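You operate a simulated robot arm through the tools that you are given. There is no shell and no other tool.

You run a simulated robot arm. Do the job below in one go: nothing can be reset, and whatever is moved stays where it is left.

## Task
Fill the clear bottle to its 150 mark: one pull at 100, then one at 50.
Fine: turn it clear of the nozzle afterwards; the others stay empty.

Only the result counts: the job must be done as asked and must still hold three seconds after the hand-in. Knocking over, shifting, dropping, spilling or breaking anything else fails it.

## Robot
A 7-joint arm with a two-finger parallel gripper, fixed in place. Base frame: the origin is at the foot of the arm, x ahead of it, y to its left, z up; the work surface is at about z = 86. Lengths are in cm, angles in degrees, forces in N, time in s.
With the tool pointing down near the work surface it reaches from about 24 to 68 cm from the base axis. Its first joint turns from -66.0 to 66.0 degrees. Payload 2.4 kg.
The TCP is the grasp point between the finger pads, 3 cm short of the fingertips. In the tool frame z runs along the fingers and y along their closing line. The gripper opens to 9.4 cm. The fingers are 2.8 cm wide and 1 cm thick; the gripper's body (5 by 9.6 cm) begins 5.5 cm behind the TCP.
Orientation is told as [roll, pitch, yaw] about the base's x, y, z axes, in that order, counted from this pose: with the fingers straight down and closing along the base's y, the tool's x points along the base's -x, its y along +y and its z along -z.

## Interface
- The arm moves only by the tool move_arm. Its argument "plan" is a list of rows, each a list of 3 entries, a list of its own where there are three numbers: the shift along the base's x, y, z in units of 25 mm (1.0 is 25 mm), then the turn, a rotation vector about the base's x, y, z in units of 8 degrees (1.0 is 8 degrees), then the opening, from 0 (shut) to 1 (fully open). In form: [[[dx, dy, dz], [rx, ry, rz], jaw], ...]. A call has 1 to 20 rows; each row shifts and turns the commanded pose from where the row before left it. A call with a number of a shift or a turn outside -1 to 1 is refused whole. A row lasts 0.2 s, in which the tool goes at most 5 cm and 8.6 degrees; a call with a longer step from one row to the next is refused whole, and so is a gripper value outside its range. A pose out of reach is approached as far as the arm can. The call stops where the force on the tool passes 40 N (or 10 N more than at its start, if that is more) or the arm is blocked; 0.2 s more then pass. The fingers move at their own pace (about 15.3 cm/s each) and stop on an object; they squeeze with about 38 N. The grip force told is the motor's: it shows also when the fingers shut on nothing. Time passes only in rows, and 0.2 s behind the last, so rows that do not move let the fingers close. It gives the time, the measured TCP pose, the force on the tool (base axes), the opening and the grip force at its end, in the units of the frame above (readings bear some noise), with the torque about the TCP (base axes, N m) and any sound that the robot's microphone picked up.
- Cameras (640 x 400 px; columns grow to the right, rows downward): "scene" is fixed at [4.18, 48.01, 144.5]; the picture's right is [-0.67, -0.74, 0.00], its down [-0.36, 0.33, -0.87] and it looks along [0.64, -0.59, -0.49] (base axes); focal length 372 px, centre (320, 200). "wrist" rides on the gripper at [7.6, 1.4, -10.3] in the tool frame; the picture's right is [-0.18, 0.98, 0.00], its down [-0.75, -0.14, -0.64] and it looks along [-0.63, -0.12, 0.77] (tool axes); focal length 243 px, centre (320, 200). There is no depth. A picture from a camera that has moved, and an enlarged one, comes with that camera's place and axes in the base frame and with its lens. The place of the scene camera against the robot may be out by one fixed shift of up to 1.2 cm in any direction.
- capture(camera): a new picture of that camera. It takes no simulated time.
- close_up(camera, box): a new picture of the part [left, top, right, bottom] of that camera's present view, enlarged. It takes no simulated time.
- hand_in(): hands the job in; it is judged then, once.

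Nothing tells you positions but the pictures and the camera data. Unless the task says otherwise, let go and move clear before handing in.

The tools are called after ">>>" as name(argument=value, ...) on one line, values as JSON. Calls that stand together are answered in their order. move_arm: Moves the arm, as the interface text tells. Its arguments: {"type":"object","properties":{"plan":{"type":"array","items":{"type":"array"}}},"required":["plan"]} The other tools are called the same way: capture (camera) takes a picture; close_up (camera, box) takes an enlarged picture of a part of a camera's view; hand_in () hands the job in.

At the start:

```text
time_s: 0.0
position: [35.69, -4.59, 119.03]
tcp_rot: [0.1, 0.1, 0.0]
ft_force: [0.3, 0.5, 0.2]
ft_torque: [-0.02, 0.03, 0.01]
finger_gap: 9.4
grip_force: 0.0
```

scene: 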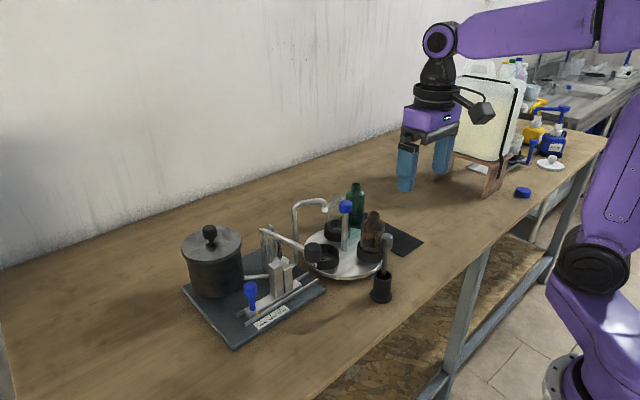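
wrist: 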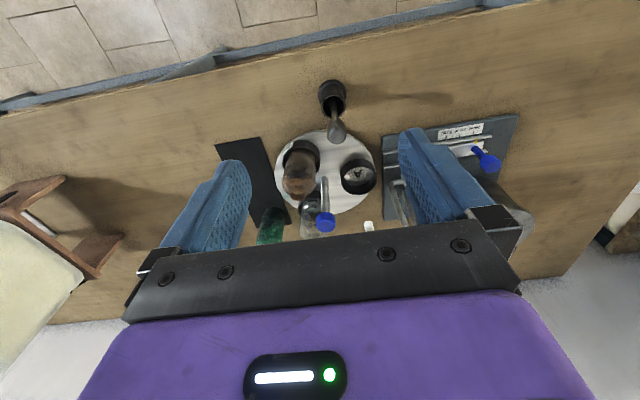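

I see a dispenser stand with a pot, nozzle, lever and stop, next to a turntable carrying bottles, all ahead and to the left. I'll look closer before moving.

>>> close_up(camera="scene", box=[170, 170, 330, 350])

>>> close_up(camera="scene", box=[280, 170, 440, 310])

>>> close_up(camera="wrist", box=[210, 70, 410, 250])

>>> close_up(camera="wrist", box=[340, 100, 540, 240])

>>> close_up(camera="scene", box=[235, 270, 315, 340])

```text
2.22 times, centred on (250, 260) of scene
camera zoom: at [4.18, 48.01, 144.5], right [-0.67, -0.74, 0.0], down [-0.36, 0.33, -0.87], along [0.64, -0.59, -0.49], focal length 826 px, centre (476, 67)
```

zoom: 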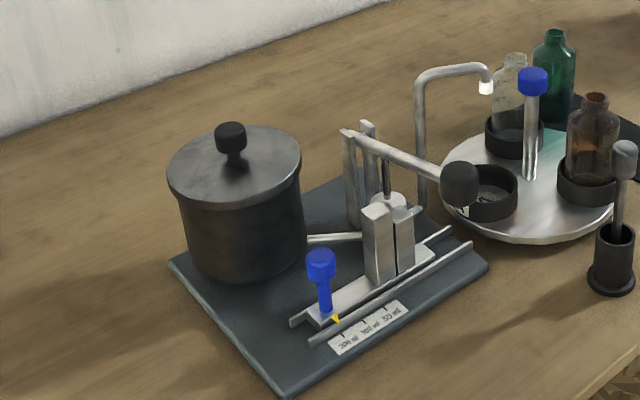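

```text
2.86 times, centred on (360, 240) of scene
camera zoom: at [4.18, 48.01, 144.5], right [-0.67, -0.74, 0.0], down [-0.36, 0.33, -0.87], along [0.64, -0.59, -0.49], focal length 1063 px, centre (206, 86)
```

zoom: 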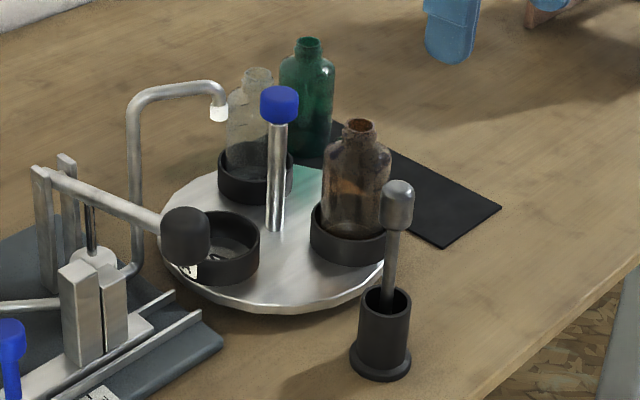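

```text
2.22 times, centred on (310, 160) of wrist
camera zoom: at [28.09, -3.27, 129.35], right [0.18, 0.98, 0.0], down [0.75, -0.14, 0.64], along [0.63, -0.12, -0.77], focal length 539 px, centre (342, 289)
```

zoom: 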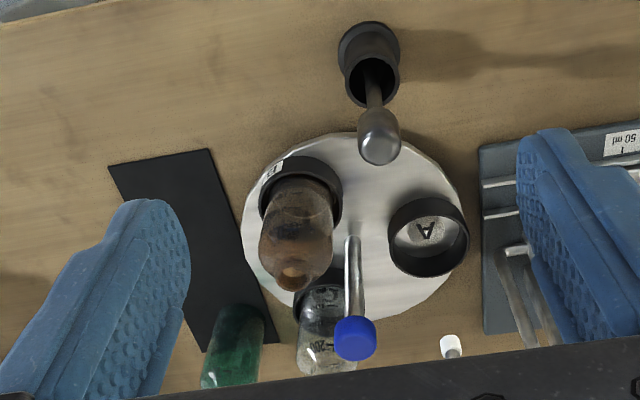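

```text
2.86 times, centred on (440, 170) of wrist
camera zoom: at [28.09, -3.27, 129.35], right [0.18, 0.98, 0.0], down [0.75, -0.14, 0.64], along [0.63, -0.12, -0.77], focal length 693 px, centre (-23, 286)
```

zoom: 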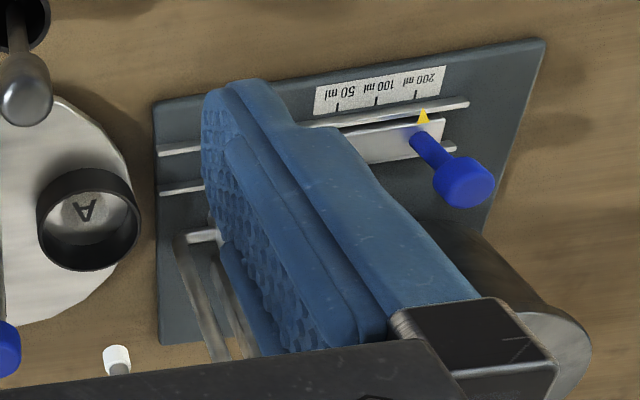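

```text
5.71 times, centred on (275, 305) of scene
camera zoom: at [4.18, 48.01, 144.5], right [-0.67, -0.74, 0.0], down [-0.36, 0.33, -0.87], along [0.64, -0.59, -0.49], focal length 2125 px, centre (577, -400)
```

zoom: 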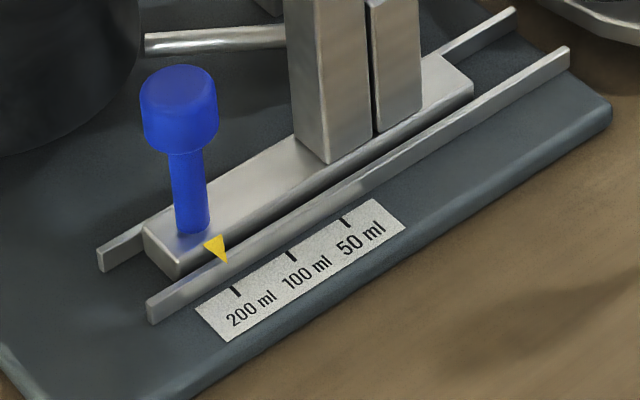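

The turntable's centre post (blue top) is near (56,-7.5), with slot A under the nozzle at about (55.7,-0.9,103). The clear bottle is about 120° away. I'll move the arm to y≈+11 for a better view of the pump.

>>> move_arm(plan=[[[0, 1, 0], [0, 0, 0], 1], [[0, 1, 0], [0, 0, 0], 1], [[0, 1, 0], [0, 0, 0], 1], [[0, 1, 0], [0, 0, 0], 1], [[0, 1, 0], [0, 0, 0], 1], [[0, 1, 0], [0, 0, 0], 1], [[0, 0, 0], [0, 0, 0], 1]])

>>> capture(camera="wrist")

>>> capture(camera="scene")

```text
time_s: 1.6
position: [35.51, 10.65, 119.13]
tcp_rot: [0.0, -0.1, 0.0]
ft_force: [0.4, 0.3, 0.0]
ft_torque: [-0.01, 0.02, 0.02]
finger_gap: 9.39
grip_force: 0.0
```

```text
taken
camera wrist: at [28.02, 11.92, 129.49], right [0.18, 0.98, 0.0], down [0.75, -0.14, 0.64], along [0.63, -0.12, -0.77], focal length 243 px, centre (320, 200)
```

wrist: 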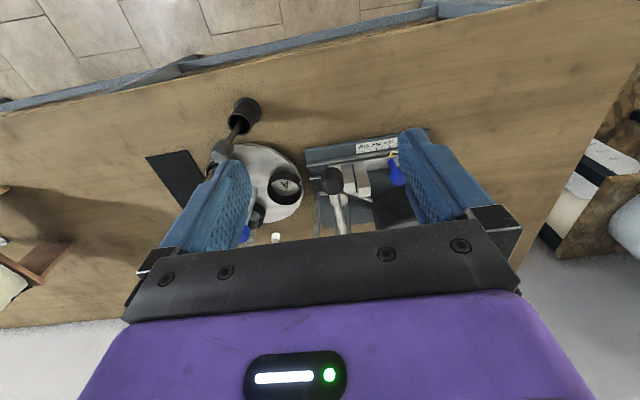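

```text
taken
```

scene: 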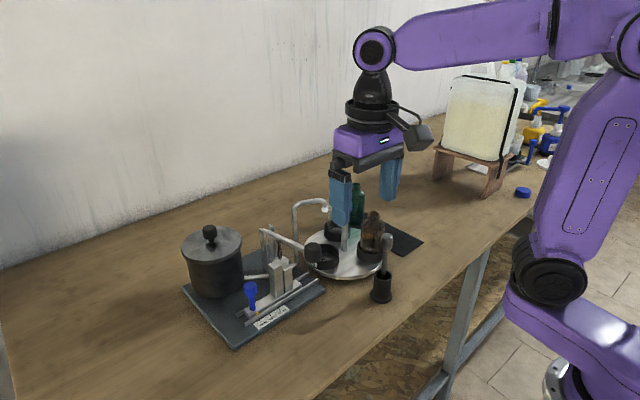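

The pump is now visible between the fingers. I'll zoom in on the lever, slider and nozzle.

>>> close_up(camera="wrist", box=[260, 125, 420, 245])

>>> close_up(camera="scene", box=[240, 185, 350, 285])

>>> close_up(camera="wrist", box=[140, 90, 310, 250])

```text
3.33 times, centred on (340, 185) of wrist
camera zoom: at [28.02, 11.92, 129.49], right [0.18, 0.98, 0.0], down [0.75, -0.14, 0.64], along [0.63, -0.12, -0.77], focal length 809 px, centre (253, 250)
```

zoom: 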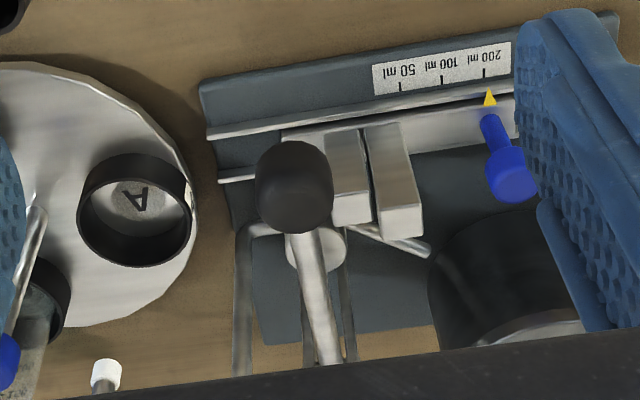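

```text
4.00 times, centred on (295, 235) of scene
camera zoom: at [4.18, 48.01, 144.5], right [-0.67, -0.74, 0.0], down [-0.36, 0.33, -0.87], along [0.64, -0.59, -0.49], focal length 1488 px, centre (420, 60)
```

zoom: 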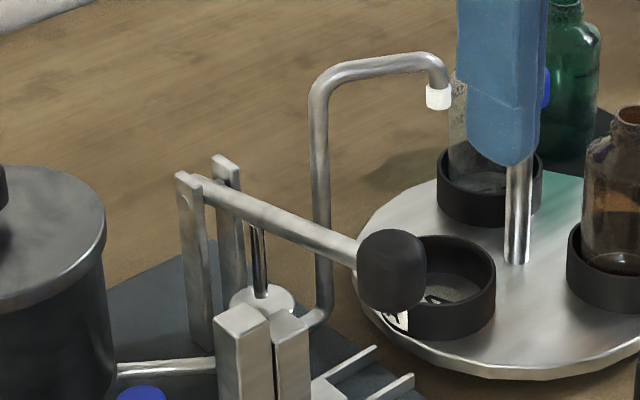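

```text
2.50 times, centred on (225, 170) of wrist
camera zoom: at [28.02, 11.92, 129.49], right [0.18, 0.98, 0.0], down [0.75, -0.14, 0.64], along [0.63, -0.12, -0.77], focal length 606 px, centre (558, 275)
```

zoom: 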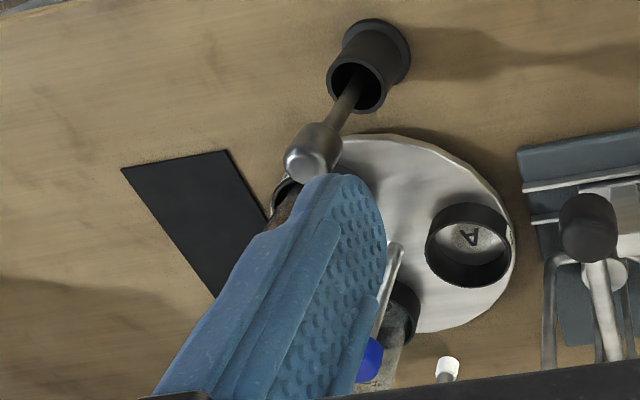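

The lever knob is near (47.5,9.9,102), the slider knob near (54.3,20.7,94.5) with its ticks 2.4 cm apart along y, and the turntable's blue cap near (55.6,-7.5,101.5). The clear bottle needs about +120° of turn, so I'll go above the cap with the gripper yawed to -60°.

>>> move_arm(plan=[[[0.893, -0.807, 0], [0, 0, -0.833], 0.55], [[0.893, -0.807, 0], [0, 0, -0.833], 0.55], [[0.893, -0.807, 0], [0, 0, -0.833], 0.55], [[0.893, -0.807, 0], [0, 0, -0.833], 0.55], [[0.893, -0.807, 0], [0, 0, -0.833], 0.55], [[0.893, -0.807, 0], [0, 0, -0.833], 0.55], [[0.893, -0.807, 0], [0, 0, -0.833], 0.55], [[0.893, -0.807, 0], [0, 0, -0.833], 0.55], [[0.893, -0.807, 0], [0, 0, -0.833], 0.55], [[0, 0, 0], [0, 0, 0], 0.55]])

>>> capture(camera="wrist")

>>> capture(camera="scene")

```text
time_s: 3.8
position: [55.67, -7.71, 119.15]
tcp_rot: [0.1, 0.1, -60.0]
ft_force: [-1.3, 1.3, -0.5]
ft_torque: [-0.02, 0.0, 0.01]
finger_gap: 5.16
grip_force: 0.1
```

```text
taken
camera wrist: at [53.12, -0.54, 129.44], right [0.94, 0.33, 0.0], down [0.25, -0.72, 0.64], along [0.21, -0.61, -0.77], focal length 243 px, centre (320, 200)
```

wrist: 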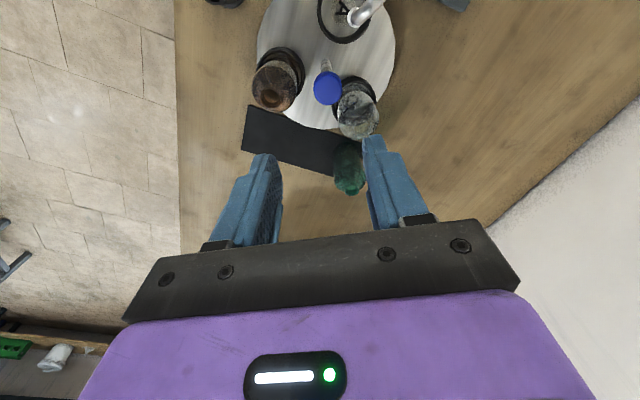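

```text
taken
```

scene: 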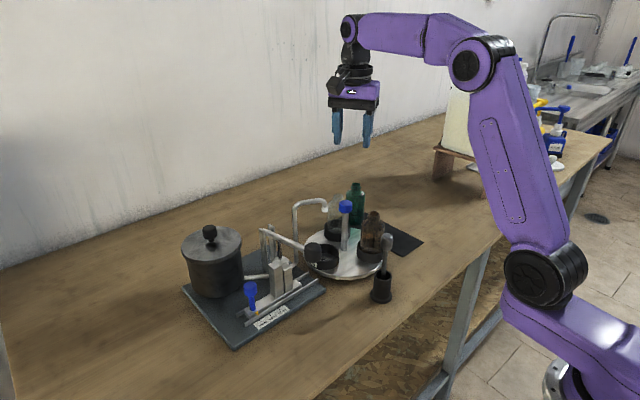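

The gripper is above the turntable and the view is good. I'll zoom to refine the cap and bottle positions.

>>> close_up(camera="wrist", box=[230, 0, 430, 200])

>>> close_up(camera="scene", box=[290, 170, 430, 290])

```text
2.00 times, centred on (330, 100) of wrist
camera zoom: at [53.12, -0.54, 129.44], right [0.94, 0.33, 0.0], down [0.25, -0.72, 0.64], along [0.21, -0.61, -0.77], focal length 485 px, centre (300, 400)
```

zoom: 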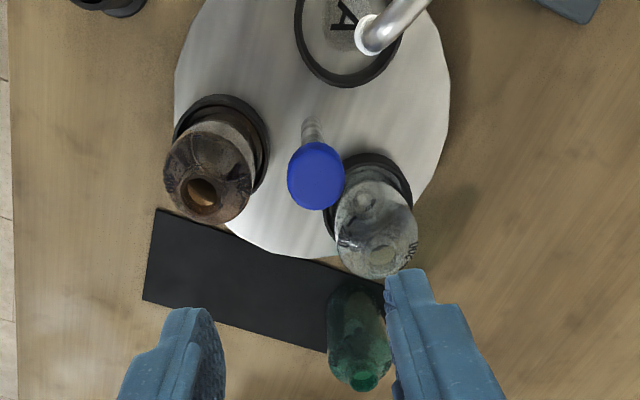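

```text
3.33 times, centred on (360, 230) of scene
camera zoom: at [4.18, 48.0, 144.5], right [-0.67, -0.74, 0.0], down [-0.36, 0.33, -0.87], along [0.64, -0.59, -0.49], focal length 1240 px, centre (187, 100)
```

zoom: 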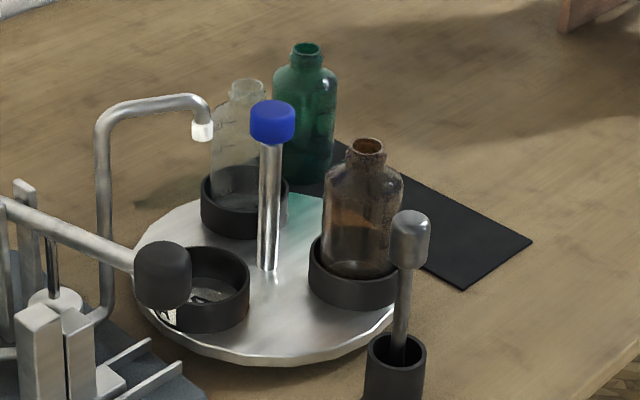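

The cap looks to be at about (56.3,-7.6). I'll come down to z≈108 with the fingertips still above it, then check alignment.

>>> move_arm(plan=[[[0.24, 0.04, -0.89], [0, 0, 0], 0.55], [[0, 0, -0.89], [0, 0, 0], 0.55], [[0, 0, -0.89], [0, 0, 0], 0.55], [[0, 0, -0.89], [0, 0, 0], 0.55], [[0, 0, -0.89], [0, 0, 0], 0.55], [[0, 0, 0], [0, 0, 0], 0.55]])

>>> capture(camera="wrist")

>>> close_up(camera="scene", box=[290, 150, 430, 290])

```text
time_s: 5.2
position: [56.27, -7.55, 107.92]
tcp_rot: [0.0, 0.0, -60.0]
ft_force: [0.5, 0.0, -0.3]
ft_torque: [-0.02, 0.02, -0.02]
finger_gap: 5.18
grip_force: 0.1
```

```text
taken
camera wrist: at [53.75, -0.34, 118.32], right [0.94, 0.33, 0.0], down [0.26, -0.72, 0.64], along [0.21, -0.61, -0.77], focal length 243 px, centre (320, 200)
```

wrist: 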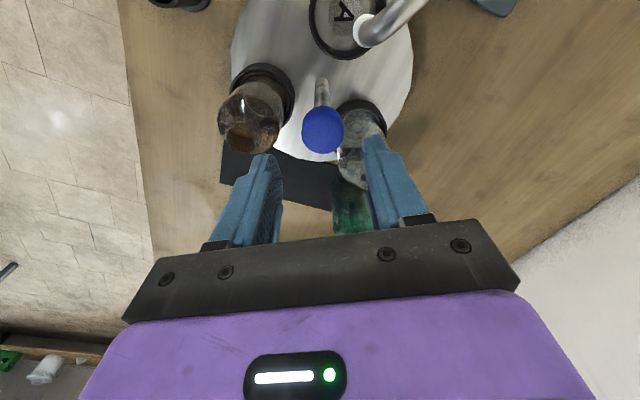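

```text
2.86 times, centred on (360, 220) of scene
camera zoom: at [4.18, 48.01, 144.5], right [-0.67, -0.74, 0.0], down [-0.36, 0.33, -0.87], along [0.64, -0.59, -0.49], focal length 1063 px, centre (206, 143)
```

zoom: 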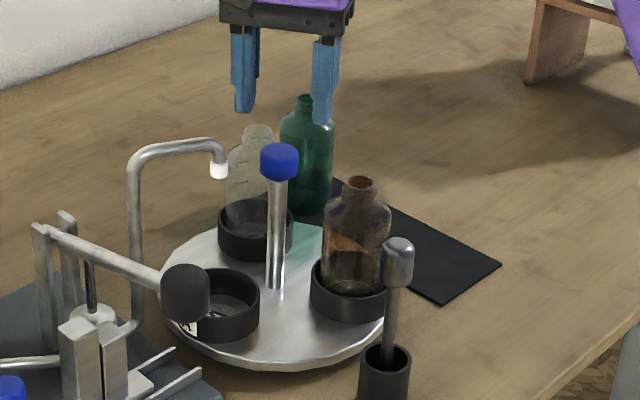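

The cap is well centred between the fingers. I'll lower to z≈102.8 and close on it.

>>> move_arm(plan=[[[0.03, 0.02, -0.5], [0, 0, 0], 0.55], [[0, 0, -0.5], [0, 0, 0], 0.55], [[0, 0, -0.5], [0, 0, 0], 0.55], [[0, 0, -0.54], [0, 0, 0], 0.55], [[0, 0, 0], [0, 0, 0], 0.55], [[0, 0, 0], [0, 0, 0], 0.28], [[0, 0, 0], [0, 0, 0], 0.28]])

>>> capture(camera="wrist")

>>> close_up(camera="scene", box=[290, 150, 430, 290])

```text
time_s: 6.8
position: [56.52, -7.52, 102.9]
tcp_rot: [0.2, -0.1, -59.9]
ft_force: [12.0, 2.9, -6.8]
ft_torque: [-0.46, -0.24, -0.02]
finger_gap: 3.16
grip_force: 44.9
```

```text
taken
camera wrist: at [53.93, -0.32, 113.2], right [0.94, 0.33, 0.0], down [0.25, -0.72, 0.64], along [0.22, -0.61, -0.77], focal length 243 px, centre (320, 200)
```

wrist: 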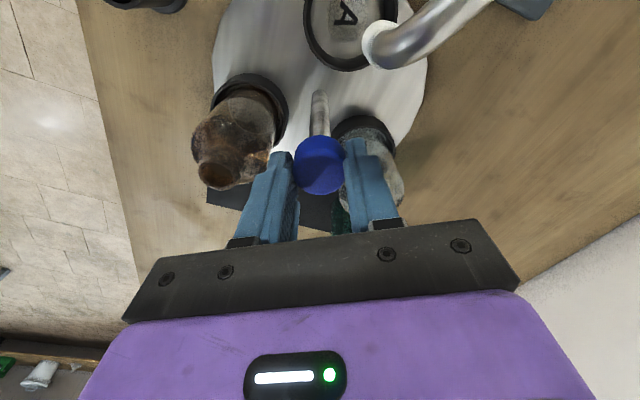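

```text
2.86 times, centred on (360, 220) of scene
camera zoom: at [4.23, 48.01, 144.49], right [-0.67, -0.74, 0.0], down [-0.36, 0.33, -0.87], along [0.64, -0.59, -0.49], focal length 1063 px, centre (206, 143)
```

zoom: 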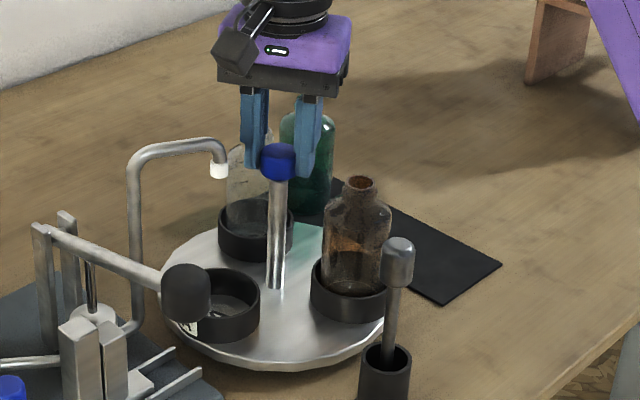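

I have the cap (gap 3.16), with a small sideways force. I'll recentre slightly and turn the first 24° counter-clockwise, then check that the table follows.

>>> move_arm(plan=[[[0.08, 0.01, 0], [0, 0, 0], 0.28], [[0, 0, 0], [0, 0, 0.4], 0.28], [[0, 0, 0], [0, 0, 0.6], 0.28], [[0, 0, 0], [0, 0, 0.6], 0.28], [[0, 0, 0], [0, 0, 0.6], 0.28], [[0, 0, 0], [0, 0, 0.5], 0.28], [[0, 0, 0], [0, 0, 0.3], 0.28], [[0, 0, 0], [0, 0, 0], 0.28]])

>>> capture(camera="wrist")

>>> close_up(camera="scene", box=[290, 150, 430, 290])

```text
time_s: 8.6
position: [56.57, -7.58, 102.86]
tcp_rot: [-0.1, 0.1, -35.9]
ft_force: [-15.4, 6.0, 20.5]
ft_torque: [1.01, 0.65, 0.0]
finger_gap: 3.16
grip_force: 44.9
```

```text
taken
camera wrist: at [51.25, -2.02, 113.22], right [0.73, 0.69, 0.0], down [0.53, -0.56, 0.64], along [0.44, -0.47, -0.77], focal length 243 px, centre (320, 200)
```

wrist: 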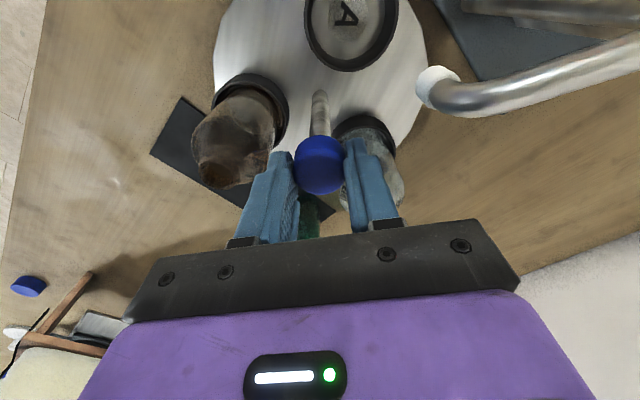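

```text
2.86 times, centred on (360, 220) of scene
camera zoom: at [4.1, 48.03, 144.49], right [-0.67, -0.74, 0.0], down [-0.36, 0.33, -0.87], along [0.64, -0.59, -0.49], focal length 1063 px, centre (206, 143)
```

zoom: 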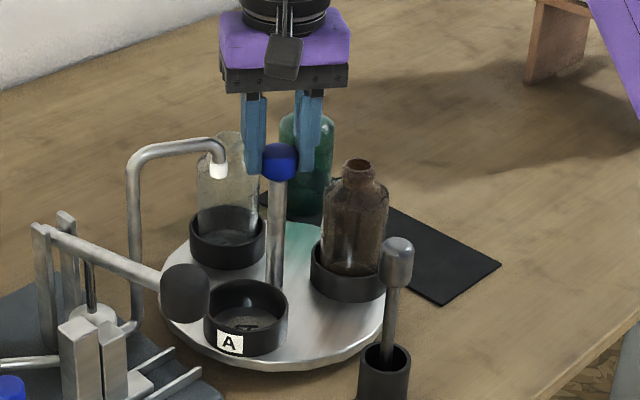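

The table follows the cap exactly. I'll ease the lateral and vertical load a little and turn another 48°.

>>> move_arm(plan=[[[-0.05, 0.02, 0.05], [0, 0, 0], 0.28], [[0, 0, 0], [0, 0, 0.4], 0.28], [[0, 0, 0], [0, 0, 0.7], 0.28], [[0, 0, 0], [0, 0, 0.7], 0.28], [[0, 0, 0], [0, 0, 0.7], 0.28], [[0, 0, 0], [0, 0, 0.7], 0.28], [[0, 0, 0], [0, 0, 0.7], 0.28], [[0, 0, 0], [0, 0, 0.7], 0.28], [[0, 0, 0], [0, 0, 0.7], 0.28], [[0, 0, 0], [0, 0, 0.5], 0.28], [[0, 0, 0], [0, 0, 0.2], 0.28], [[0, 0, 0], [0, 0, 0], 0.28]])

>>> close_up(camera="scene", box=[290, 150, 430, 290])

```text
time_s: 11.2
position: [56.67, -7.54, 102.92]
tcp_rot: [0.0, 0.0, 12.2]
ft_force: [2.7, 4.2, -10.3]
ft_torque: [-0.47, 0.58, 0.0]
finger_gap: 3.15
grip_force: 45.5
```

```text
2.86 times, centred on (360, 220) of scene
camera zoom: at [4.21, 48.02, 144.49], right [-0.67, -0.74, 0.0], down [-0.36, 0.33, -0.87], along [0.64, -0.59, -0.49], focal length 1063 px, centre (206, 143)
```

zoom: 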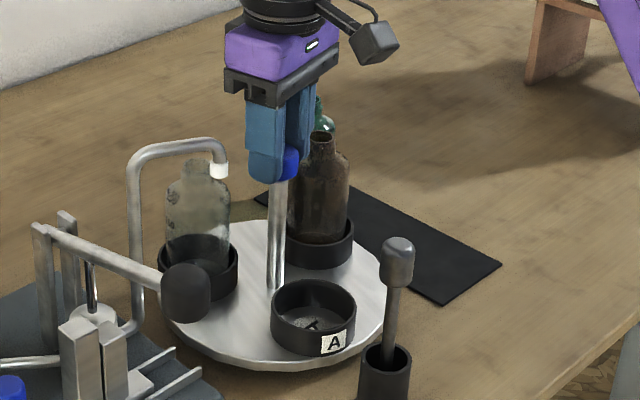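

The clear bottle is approaching the nozzle. I'll turn the remaining 48°.

>>> move_arm(plan=[[[0, 0, 0], [0, 0, 0.4], 0.28], [[0, 0, 0], [0, 0, 0.7], 0.28], [[0, 0, 0], [0, 0, 0.7], 0.28], [[0, 0, 0], [0, 0, 0.7], 0.28], [[0, 0, 0], [0, 0, 0.7], 0.28], [[0, 0, 0], [0, 0, 0.7], 0.28], [[0, 0, 0], [0, 0, 0.7], 0.28], [[0, 0, 0], [0, 0, 0.7], 0.28], [[0, 0, 0], [0, 0, 0.5], 0.28], [[0, 0, 0], [0, 0, 0.2], 0.28], [[0, 0, 0], [0, 0, 0], 0.28]])

>>> close_up(camera="scene", box=[290, 150, 430, 290])

>>> capture(camera="wrist")

```text
time_s: 13.6
position: [56.52, -7.46, 102.95]
tcp_rot: [0.0, 0.1, 60.1]
ft_force: [-3.5, 5.2, -20.8]
ft_torque: [0.06, -0.49, 0.04]
finger_gap: 3.16
grip_force: 45.0
```

```text
2.86 times, centred on (360, 220) of scene
camera zoom: at [4.21, 48.02, 144.49], right [-0.67, -0.74, 0.0], down [-0.36, 0.33, -0.87], along [0.64, -0.59, -0.49], focal length 1063 px, centre (206, 143)
```

zoom: 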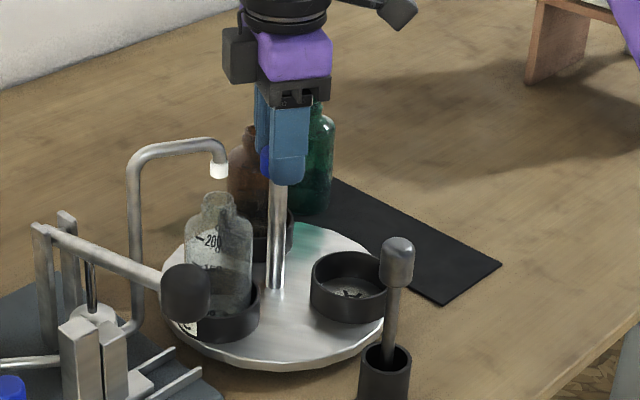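

```text
taken
camera wrist: at [51.54, -13.49, 113.23], right [-0.76, 0.65, 0.0], down [0.5, 0.58, 0.64], along [0.41, 0.49, -0.77], focal length 243 px, centre (320, 200)
```

wrist: 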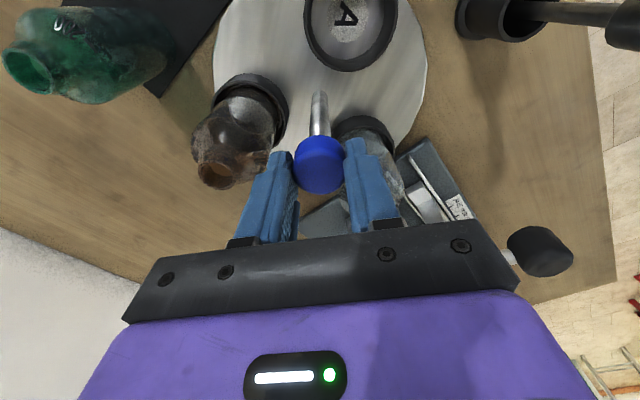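

The clear bottle's mouth now looks lined up under the nozzle. I'll release the cap, rise, and check from above.

>>> move_arm(plan=[[[0, 0, 0], [0, 0, 0], 0.55], [[0, 0, 0], [0, 0, 0], 0.55], [[0, 0, 0.8], [0, 0, 0], 0.55], [[0, 0, 1], [0, 0, 0], 0.55], [[0, 0, 1], [0, 0, 0], 0.55], [[0, 0, 1], [0, 0, 0], 0.55], [[0, 0, 1], [0, 0, 0], 0.55], [[0, 0, 1], [0, 0, 0], 0.55], [[0, 0, 0.6], [0, 0, 0], 0.55], [[-0.6, 0.33, 0], [0, 0, -0.9375], 0.55], [[-0.6, 0.33, 0], [0, 0, -0.9375], 0.55], [[-0.6, 0.33, 0], [0, 0, -0.9375], 0.55], [[-0.6, 0.33, 0], [0, 0, -0.9375], 0.55], [[-0.6, 0.33, 0], [0, 0, -0.9375], 0.55], [[-0.6, 0.33, 0], [0, 0, -0.9375], 0.55], [[-0.6, 0.33, 0], [0, 0, -0.9375], 0.55], [[-0.6, 0.33, 0], [0, 0, -0.9375], 0.55], [[0, 0, 0], [0, 0, 0], 0.55]])

>>> capture(camera="wrist")

>>> close_up(camera="scene", box=[290, 150, 430, 290])

```text
time_s: 17.4
position: [44.66, -0.94, 118.79]
tcp_rot: [0.1, 0.1, 0.0]
ft_force: [-0.1, -0.4, -0.5]
ft_torque: [-0.01, 0.0, 0.0]
finger_gap: 5.16
grip_force: 0.1
```

```text
taken
camera wrist: at [37.12, 0.4, 129.25], right [0.19, 0.98, 0.0], down [0.75, -0.14, 0.64], along [0.63, -0.12, -0.77], focal length 243 px, centre (320, 200)
```

wrist: 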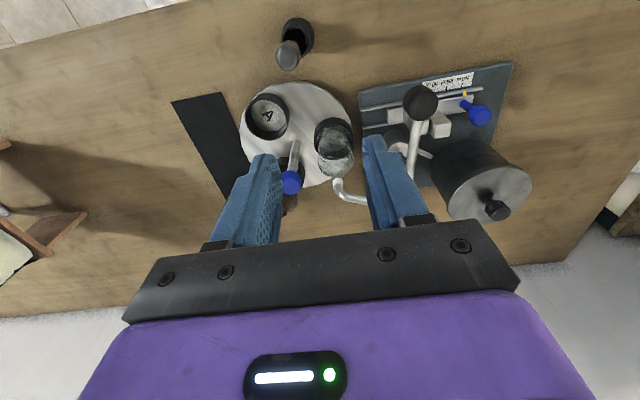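

```text
2.86 times, centred on (360, 220) of scene
camera zoom: at [4.18, 48.01, 144.5], right [-0.67, -0.74, 0.0], down [-0.36, 0.33, -0.87], along [0.64, -0.59, -0.49], focal length 1063 px, centre (206, 143)
```

zoom: 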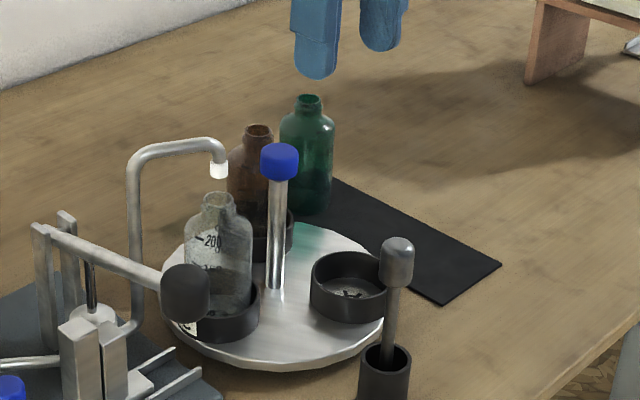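

>>> close_up(camera="wrist", box=[270, 80, 390, 220])

>>> close_up(camera="wrist", box=[350, 50, 540, 220])

>>> close_up(camera="scene", box=[325, 190, 395, 260])

```text
2.86 times, centred on (330, 150) of wrist
camera zoom: at [37.12, 0.4, 129.25], right [0.19, 0.98, 0.0], down [0.75, -0.14, 0.64], along [0.63, -0.12, -0.77], focal length 693 px, centre (291, 343)
```

zoom: 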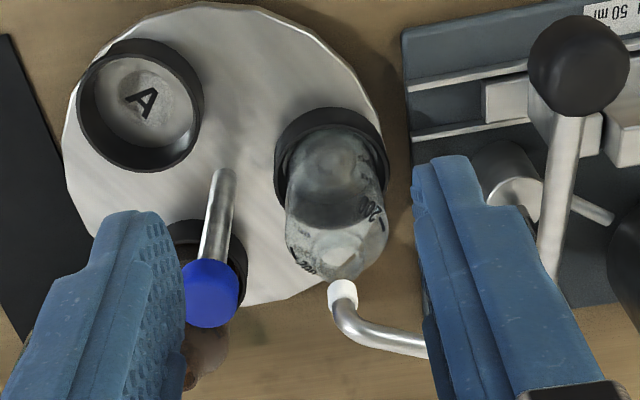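

```text
2.35 times, centred on (445, 135) of wrist
camera zoom: at [37.12, 0.4, 129.25], right [0.19, 0.98, 0.0], down [0.75, -0.14, 0.64], along [0.63, -0.12, -0.77], focal length 571 px, centre (26, 353)
```

zoom: 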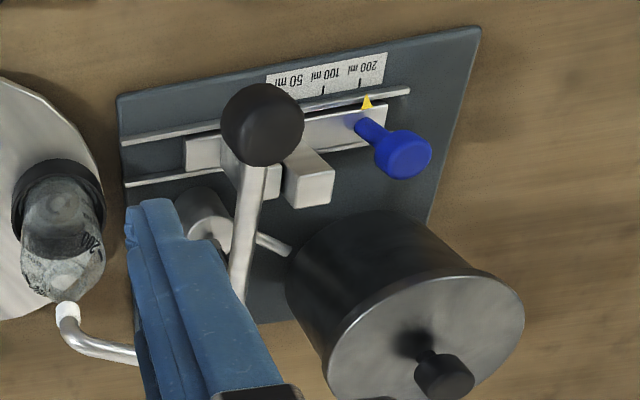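

```text
5.71 times, centred on (360, 225) of scene
camera zoom: at [4.18, 48.01, 144.5], right [-0.67, -0.74, 0.0], down [-0.36, 0.33, -0.87], along [0.64, -0.59, -0.49], focal length 2125 px, centre (91, 57)
```

zoom: 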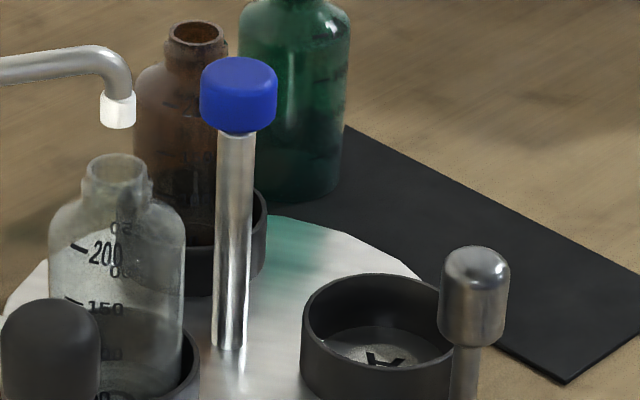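

The nozzle (56.5,-0.9,102) and the clear bottle's mouth (56.3,-0.7,100) line up in both views. Next I'll go above the slider knob.

>>> move_arm(plan=[[[0.45, 0.97, 0], [0, 0, 0], 0.5], [[0.45, 0.97, 0], [0, 0, 0], 0.5], [[0.45, 0.97, 0], [0, 0, 0], 0.5], [[0.45, 0.97, 0], [0, 0, 0], 0.5], [[0.45, 0.97, 0], [0, 0, 0], 0.5], [[0.45, 0.97, 0], [0, 0, 0], 0.5], [[0.45, 0.97, 0], [0, 0, 0], 0.5], [[0.45, 0.97, 0], [0, 0, 0], 0.5], [[0.45, 0.97, 0], [0, 0, 0], 0.5], [[0, 0, -0.9], [0, 0, 0], 0.5], [[0, 0, -0.9], [0, 0, 0], 0.5], [[0, 0, -0.9], [0, 0, 0], 0.5], [[0, 0, -0.9], [0, 0, 0], 0.5], [[0, 0, 0], [0, 0, 0], 0.5]])

>>> capture(camera="wrist")

>>> capture(camera="scene")

```text
time_s: 20.4
position: [54.61, 20.71, 109.86]
tcp_rot: [-0.1, 0.0, 0.0]
ft_force: [-0.2, -0.3, 0.5]
ft_torque: [0.01, 0.01, 0.04]
finger_gap: 4.72
grip_force: 0.0
```

```text
taken
camera wrist: at [47.02, 22.09, 120.23], right [0.18, 0.98, 0.0], down [0.75, -0.14, 0.64], along [0.63, -0.12, -0.77], focal length 243 px, centre (320, 200)
```

wrist: 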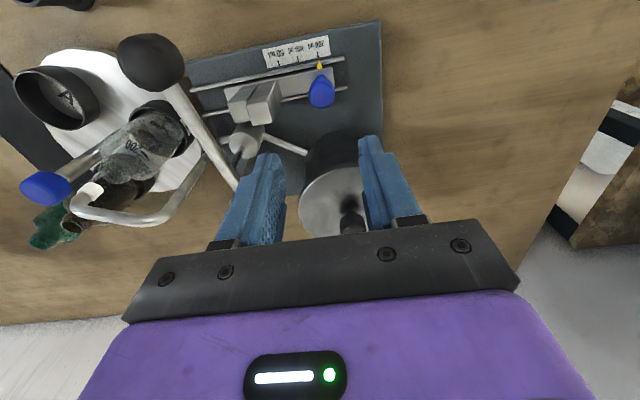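

```text
taken
```

scene: 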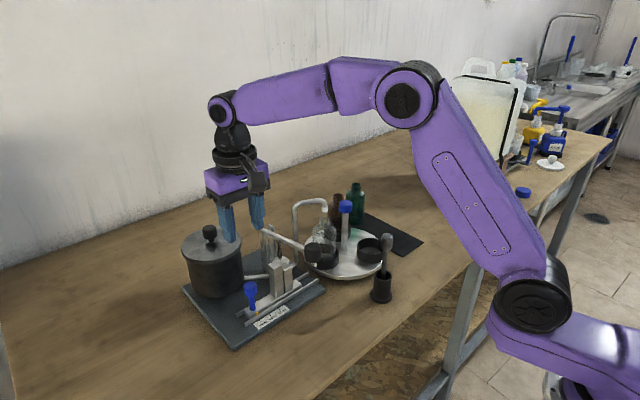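

>>> close_up(camera="wrist", box=[200, 20, 400, 180])

>>> close_up(camera="scene", box=[180, 210, 300, 340])

```text
2.50 times, centred on (300, 100) of wrist
camera zoom: at [47.02, 22.09, 120.23], right [0.18, 0.98, 0.0], down [0.75, -0.14, 0.64], along [0.63, -0.12, -0.77], focal length 606 px, centre (370, 450)
```

zoom: 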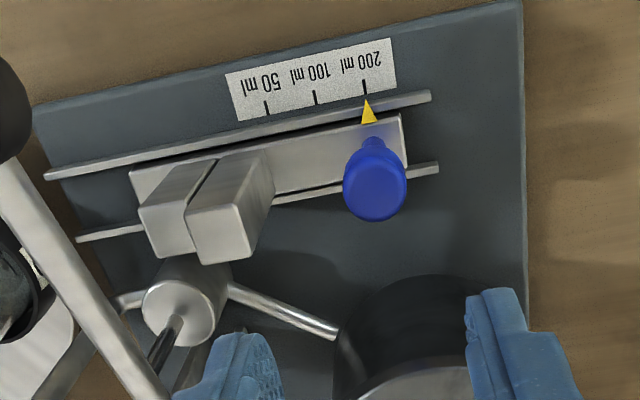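

```text
3.08 times, centred on (240, 275) of scene
camera zoom: at [4.18, 48.01, 144.5], right [-0.67, -0.74, 0.0], down [-0.36, 0.33, -0.87], along [0.64, -0.59, -0.49], focal length 1144 px, centre (566, -31)
```

zoom: 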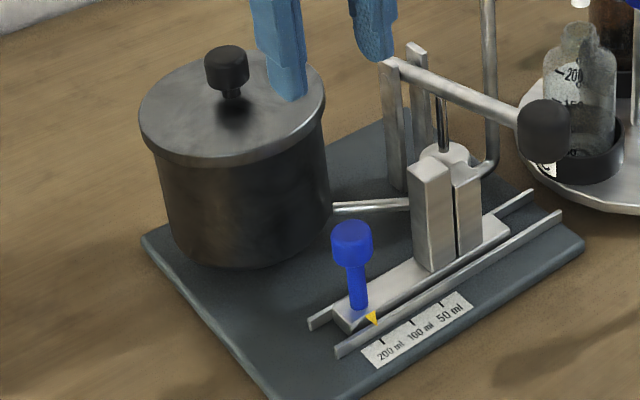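

The slider knob is at about (54.0,20.85), with its top at z≈95.5 and the pointer at 200. I'll descend and grip it.

>>> move_arm(plan=[[[-0.2, 0.056, -0.9], [0, 0, 0], 0.5], [[0, 0, -0.9], [0, 0, 0], 0.5], [[0, 0, -0.9], [0, 0, 0], 0.5], [[0, 0, -0.9], [0, 0, 0], 0.5], [[0, 0, -0.9], [0, 0, 0], 0.5], [[0, 0, -0.9], [0, 0, 0], 0.5], [[0, 0, -0.6], [0, 0, 0], 0.5], [[0, 0, -0.3], [0, 0, 0], 0.5], [[0, 0, 0], [0, 0, 0], 0.5]])

>>> capture(camera="wrist")

>>> close_up(camera="scene", box=[180, 210, 300, 340])

```text
time_s: 22.4
position: [54.11, 20.85, 94.19]
tcp_rot: [0.0, 0.0, 0.1]
ft_force: [0.9, 0.5, -0.3]
ft_torque: [-0.04, 0.01, 0.0]
finger_gap: 4.68
grip_force: 0.0
```

```text
taken
camera wrist: at [46.57, 22.22, 104.53], right [0.18, 0.98, 0.0], down [0.75, -0.14, 0.64], along [0.63, -0.12, -0.77], focal length 243 px, centre (320, 200)
```

wrist: 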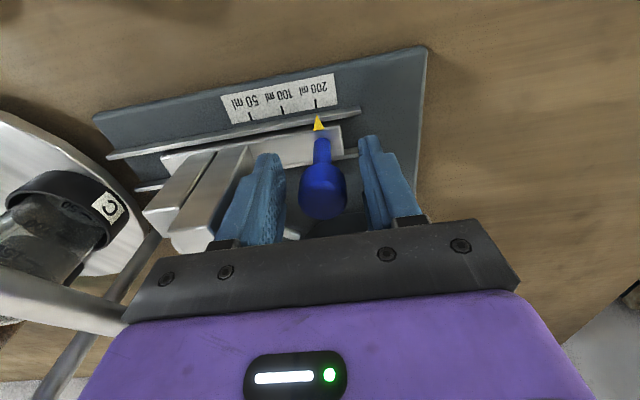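

```text
3.08 times, centred on (240, 275) of scene
camera zoom: at [4.18, 48.01, 144.5], right [-0.67, -0.74, 0.0], down [-0.36, 0.33, -0.87], along [0.64, -0.59, -0.49], focal length 1144 px, centre (566, -31)
```

zoom: 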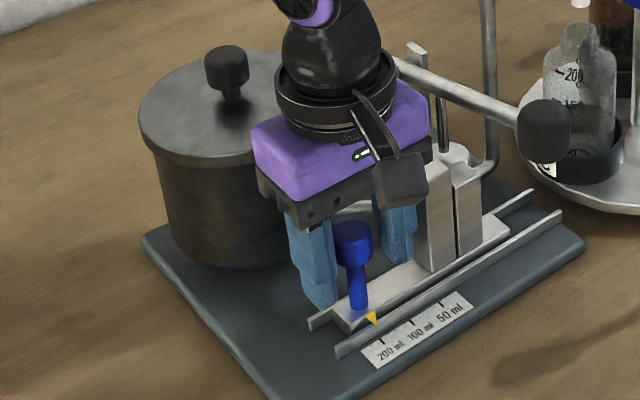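

The knob sits between the fingers. I'll close on it.

>>> move_arm(plan=[[[0, 0, 0], [0, 0, 0], 0.1], [[0, 0, 0], [0, 0, 0], 0.1], [[0, 0, 0], [0, 0, 0], 0.1]])

>>> capture(camera="wrist")

```text
time_s: 23.2
position: [54.32, 20.92, 94.22]
tcp_rot: [0.0, -0.1, 0.1]
ft_force: [4.7, 1.5, -5.7]
ft_torque: [-0.14, -0.1, 0.23]
finger_gap: 2.59
grip_force: 45.1
```

```text
taken
camera wrist: at [46.61, 22.23, 104.53], right [0.18, 0.98, 0.0], down [0.75, -0.14, 0.64], along [0.63, -0.12, -0.77], focal length 243 px, centre (320, 200)
```

wrist: 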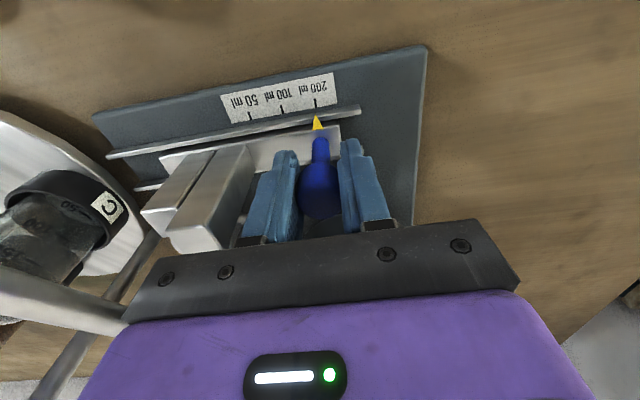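

I have a firm grip on the slider knob. I'll slide it one tick (≈2.45 cm) toward -y, to 100.

>>> move_arm(plan=[[[0, -0.2, 0], [0, 0, 0], 0.1], [[0, -0.3, 0], [0, 0, 0], 0.1], [[0, -0.3, 0], [0, 0, 0], 0.1], [[0, -0.18, 0], [0, 0, 0], 0.1], [[0, 0, 0], [0, 0, 0], 0.1]])

>>> close_up(camera="wrist", box=[200, 60, 400, 200])

>>> close_up(camera="scene", box=[230, 250, 330, 340])

```text
time_s: 24.4
position: [54.3, 18.46, 94.21]
tcp_rot: [0.0, 0.1, 0.0]
ft_force: [19.8, 4.1, -19.0]
ft_torque: [-0.26, 0.82, 0.04]
finger_gap: 2.56
grip_force: 45.2
```

```text
2.86 times, centred on (300, 130) of wrist
camera zoom: at [46.62, 19.77, 104.53], right [0.18, 0.98, 0.0], down [0.75, -0.14, 0.64], along [0.63, -0.12, -0.77], focal length 693 px, centre (377, 400)
```

zoom: 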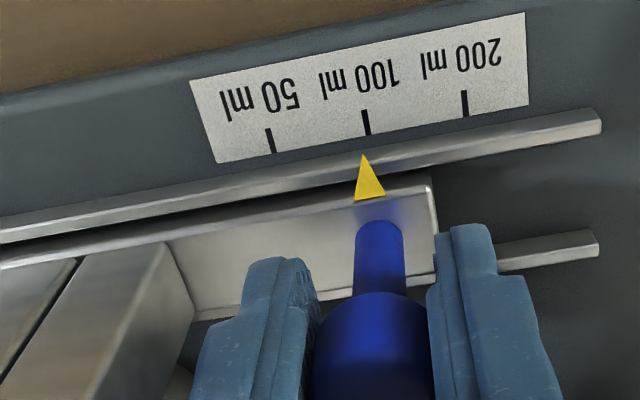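

```text
4.44 times, centred on (280, 295) of scene
camera zoom: at [4.27, 48.03, 144.49], right [-0.67, -0.74, 0.0], down [-0.36, 0.33, -0.87], along [0.64, -0.59, -0.49], focal length 1653 px, centre (498, -222)
```

zoom: 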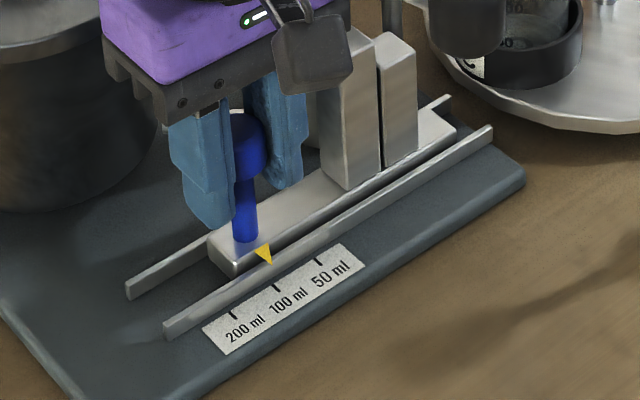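

The pointer is at the 100 tick. I'll release, rise, and verify that it stayed there.

>>> move_arm(plan=[[[0, 0, 0], [0, 0, 0], 0.5], [[0, 0, 0], [0, 0, 0], 0.5], [[0, 0, 0.5], [0, 0, 0], 0.5], [[0, 0, 0.9], [0, 0, 0], 0.5], [[0, 0, 1], [0, 0, 0], 0.5], [[0, 0, 1], [0, 0, 0], 0.5], [[0, 0, 1], [0, 0, 0], 0.5], [[0, 0, 1], [0, 0, 0], 0.5], [[0, 0, 1], [0, 0, 0], 0.5], [[0, 0, 0], [0, 0, 0], 0.5]])

>>> close_up(camera="wrist", box=[100, 0, 400, 200])

>>> close_up(camera="scene", box=[230, 210, 340, 340])

```text
time_s: 26.6
position: [54.03, 18.39, 110.26]
tcp_rot: [0.1, 0.0, 0.0]
ft_force: [0.1, -0.5, -0.1]
ft_torque: [0.02, 0.01, -0.01]
finger_gap: 4.7
grip_force: 0.0
```

```text
2.00 times, centred on (250, 100) of wrist
camera zoom: at [46.46, 19.7, 120.66], right [0.18, 0.98, 0.0], down [0.75, -0.14, 0.64], along [0.63, -0.12, -0.77], focal length 485 px, centre (460, 400)
```

zoom: 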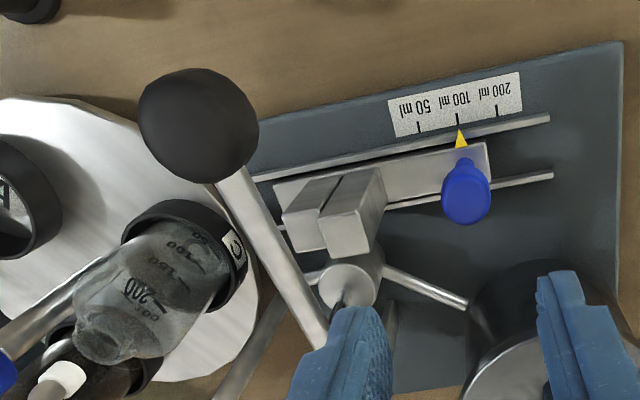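

```text
3.08 times, centred on (285, 275) of scene
camera zoom: at [4.18, 48.0, 144.5], right [-0.67, -0.74, 0.0], down [-0.36, 0.33, -0.87], along [0.64, -0.59, -0.49], focal length 1144 px, centre (428, -31)
```

zoom: 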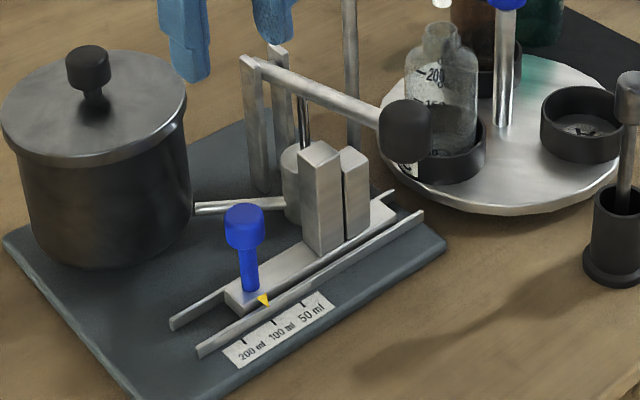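

The slider stayed at 100. The lever knob triangulates to about (48.3,9.8,101). I'll move the shut fingers above it and check.

>>> move_arm(plan=[[[-0.5, -0.86, 0], [0, 0, 0], 0], [[-0.5, -0.86, 0], [0, 0, 0], 0], [[-0.5, -0.86, 0], [0, 0, 0], 0], [[-0.5, -0.86, 0], [0, 0, 0], 0], [[0, 0, 0], [0, 0, 0], 0], [[0, 0, 0], [0, 0, 0], 0]])

>>> capture(camera="wrist")

>>> close_up(camera="scene", box=[230, 170, 380, 340])

```text
time_s: 28.0
position: [49.24, 9.84, 110.32]
tcp_rot: [0.0, 0.0, 0.1]
ft_force: [-0.5, 0.3, -0.3]
ft_torque: [-0.01, 0.03, -0.01]
finger_gap: 0.0
grip_force: 33.7
```

```text
taken
camera wrist: at [41.62, 11.13, 120.58], right [0.18, 0.98, 0.0], down [0.75, -0.14, 0.64], along [0.63, -0.12, -0.77], focal length 243 px, centre (320, 200)
```

wrist: 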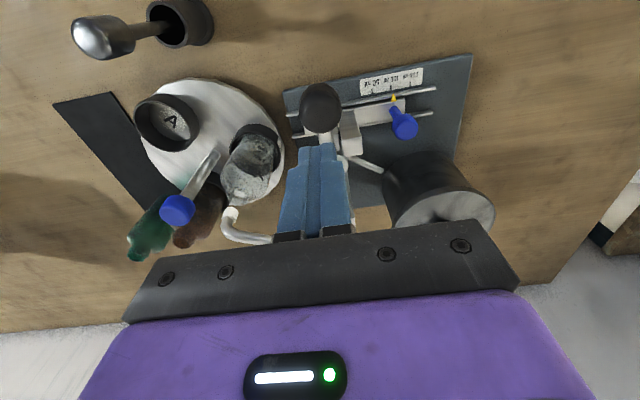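

```text
2.35 times, centred on (305, 255) of scene
camera zoom: at [4.18, 48.0, 144.5], right [-0.67, -0.74, 0.0], down [-0.36, 0.33, -0.87], along [0.64, -0.59, -0.49], focal length 875 px, centre (355, 71)
```

zoom: 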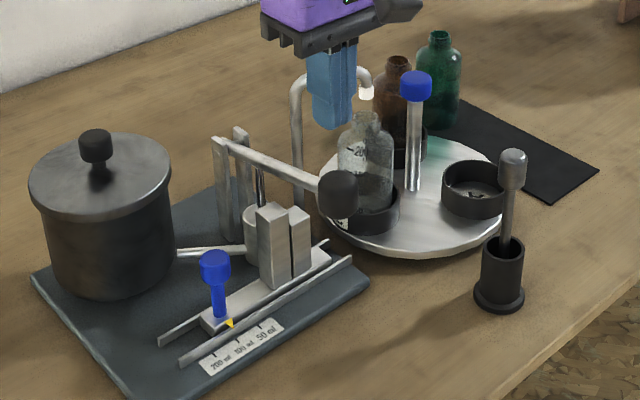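

The fingers are aligned above the lever knob. I'll descend and push it down steadily until the stop.

>>> move_arm(plan=[[[-0.1, 0, -0.8], [0, 0, 0], 0], [[0, 0, -0.7], [0, 0, 0], 0], [[0, 0, -0.3], [0, 0, 0], 0], [[0, 0, -0.3], [0, 0, 0], 0], [[0, 0, -0.3], [0, 0, 0], 0], [[0, 0, -0.3], [0, 0, 0], 0], [[0, 0, -0.3], [0, 0, 0], 0], [[0, 0, -0.3], [0, 0, 0], 0], [[0, 0, -0.3], [0, 0, 0], 0], [[0, 0, -0.3], [0, 0, 0], 0], [[0, 0, -0.3], [0, 0, 0], 0], [[0, 0, -0.3], [0, 0, 0], 0], [[0, 0, -0.3], [0, 0, 0], 0], [[0, 0, -0.3], [0, 0, 0], 0], [[0, 0, -0.3], [0, 0, 0], 0]])

>>> close_up(camera="scene", box=[230, 170, 380, 340])

>>> capture(camera="wrist")

```text
time_s: 30.6
position: [48.87, 10.07, 99.58]
tcp_rot: [0.1, -0.4, 0.1]
ft_force: [-3.1, 0.2, 9.6]
ft_torque: [-0.02, 0.16, 0.0]
finger_gap: 0.0
grip_force: 32.7
stopped in row 12: the force on the tool passed its limit at 54 N (the readings are from after the stop); the commanded pose is now the measured one
```

```text
2.35 times, centred on (305, 255) of scene
camera zoom: at [4.16, 48.0, 144.5], right [-0.67, -0.74, 0.0], down [-0.36, 0.33, -0.87], along [0.64, -0.59, -0.49], focal length 875 px, centre (355, 71)
```

zoom: 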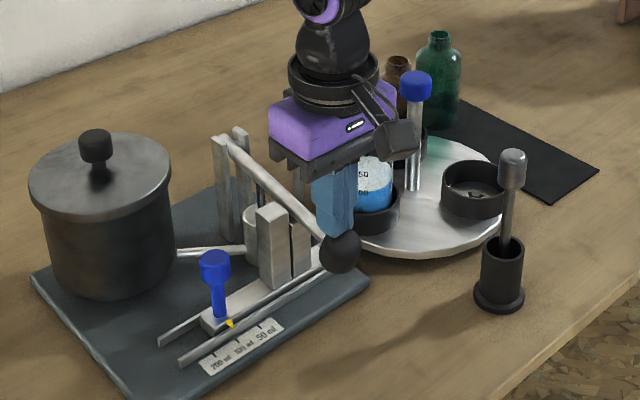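

```text
taken
camera wrist: at [41.31, 11.2, 109.9], right [0.18, 0.98, 0.0], down [0.75, -0.14, 0.65], along [0.64, -0.12, -0.76], focal length 243 px, centre (320, 200)
```

wrist: 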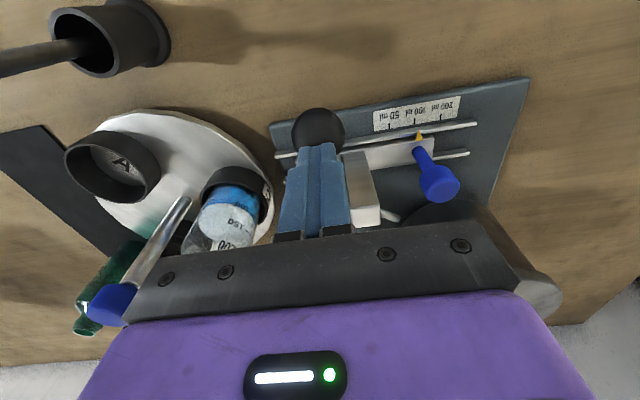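

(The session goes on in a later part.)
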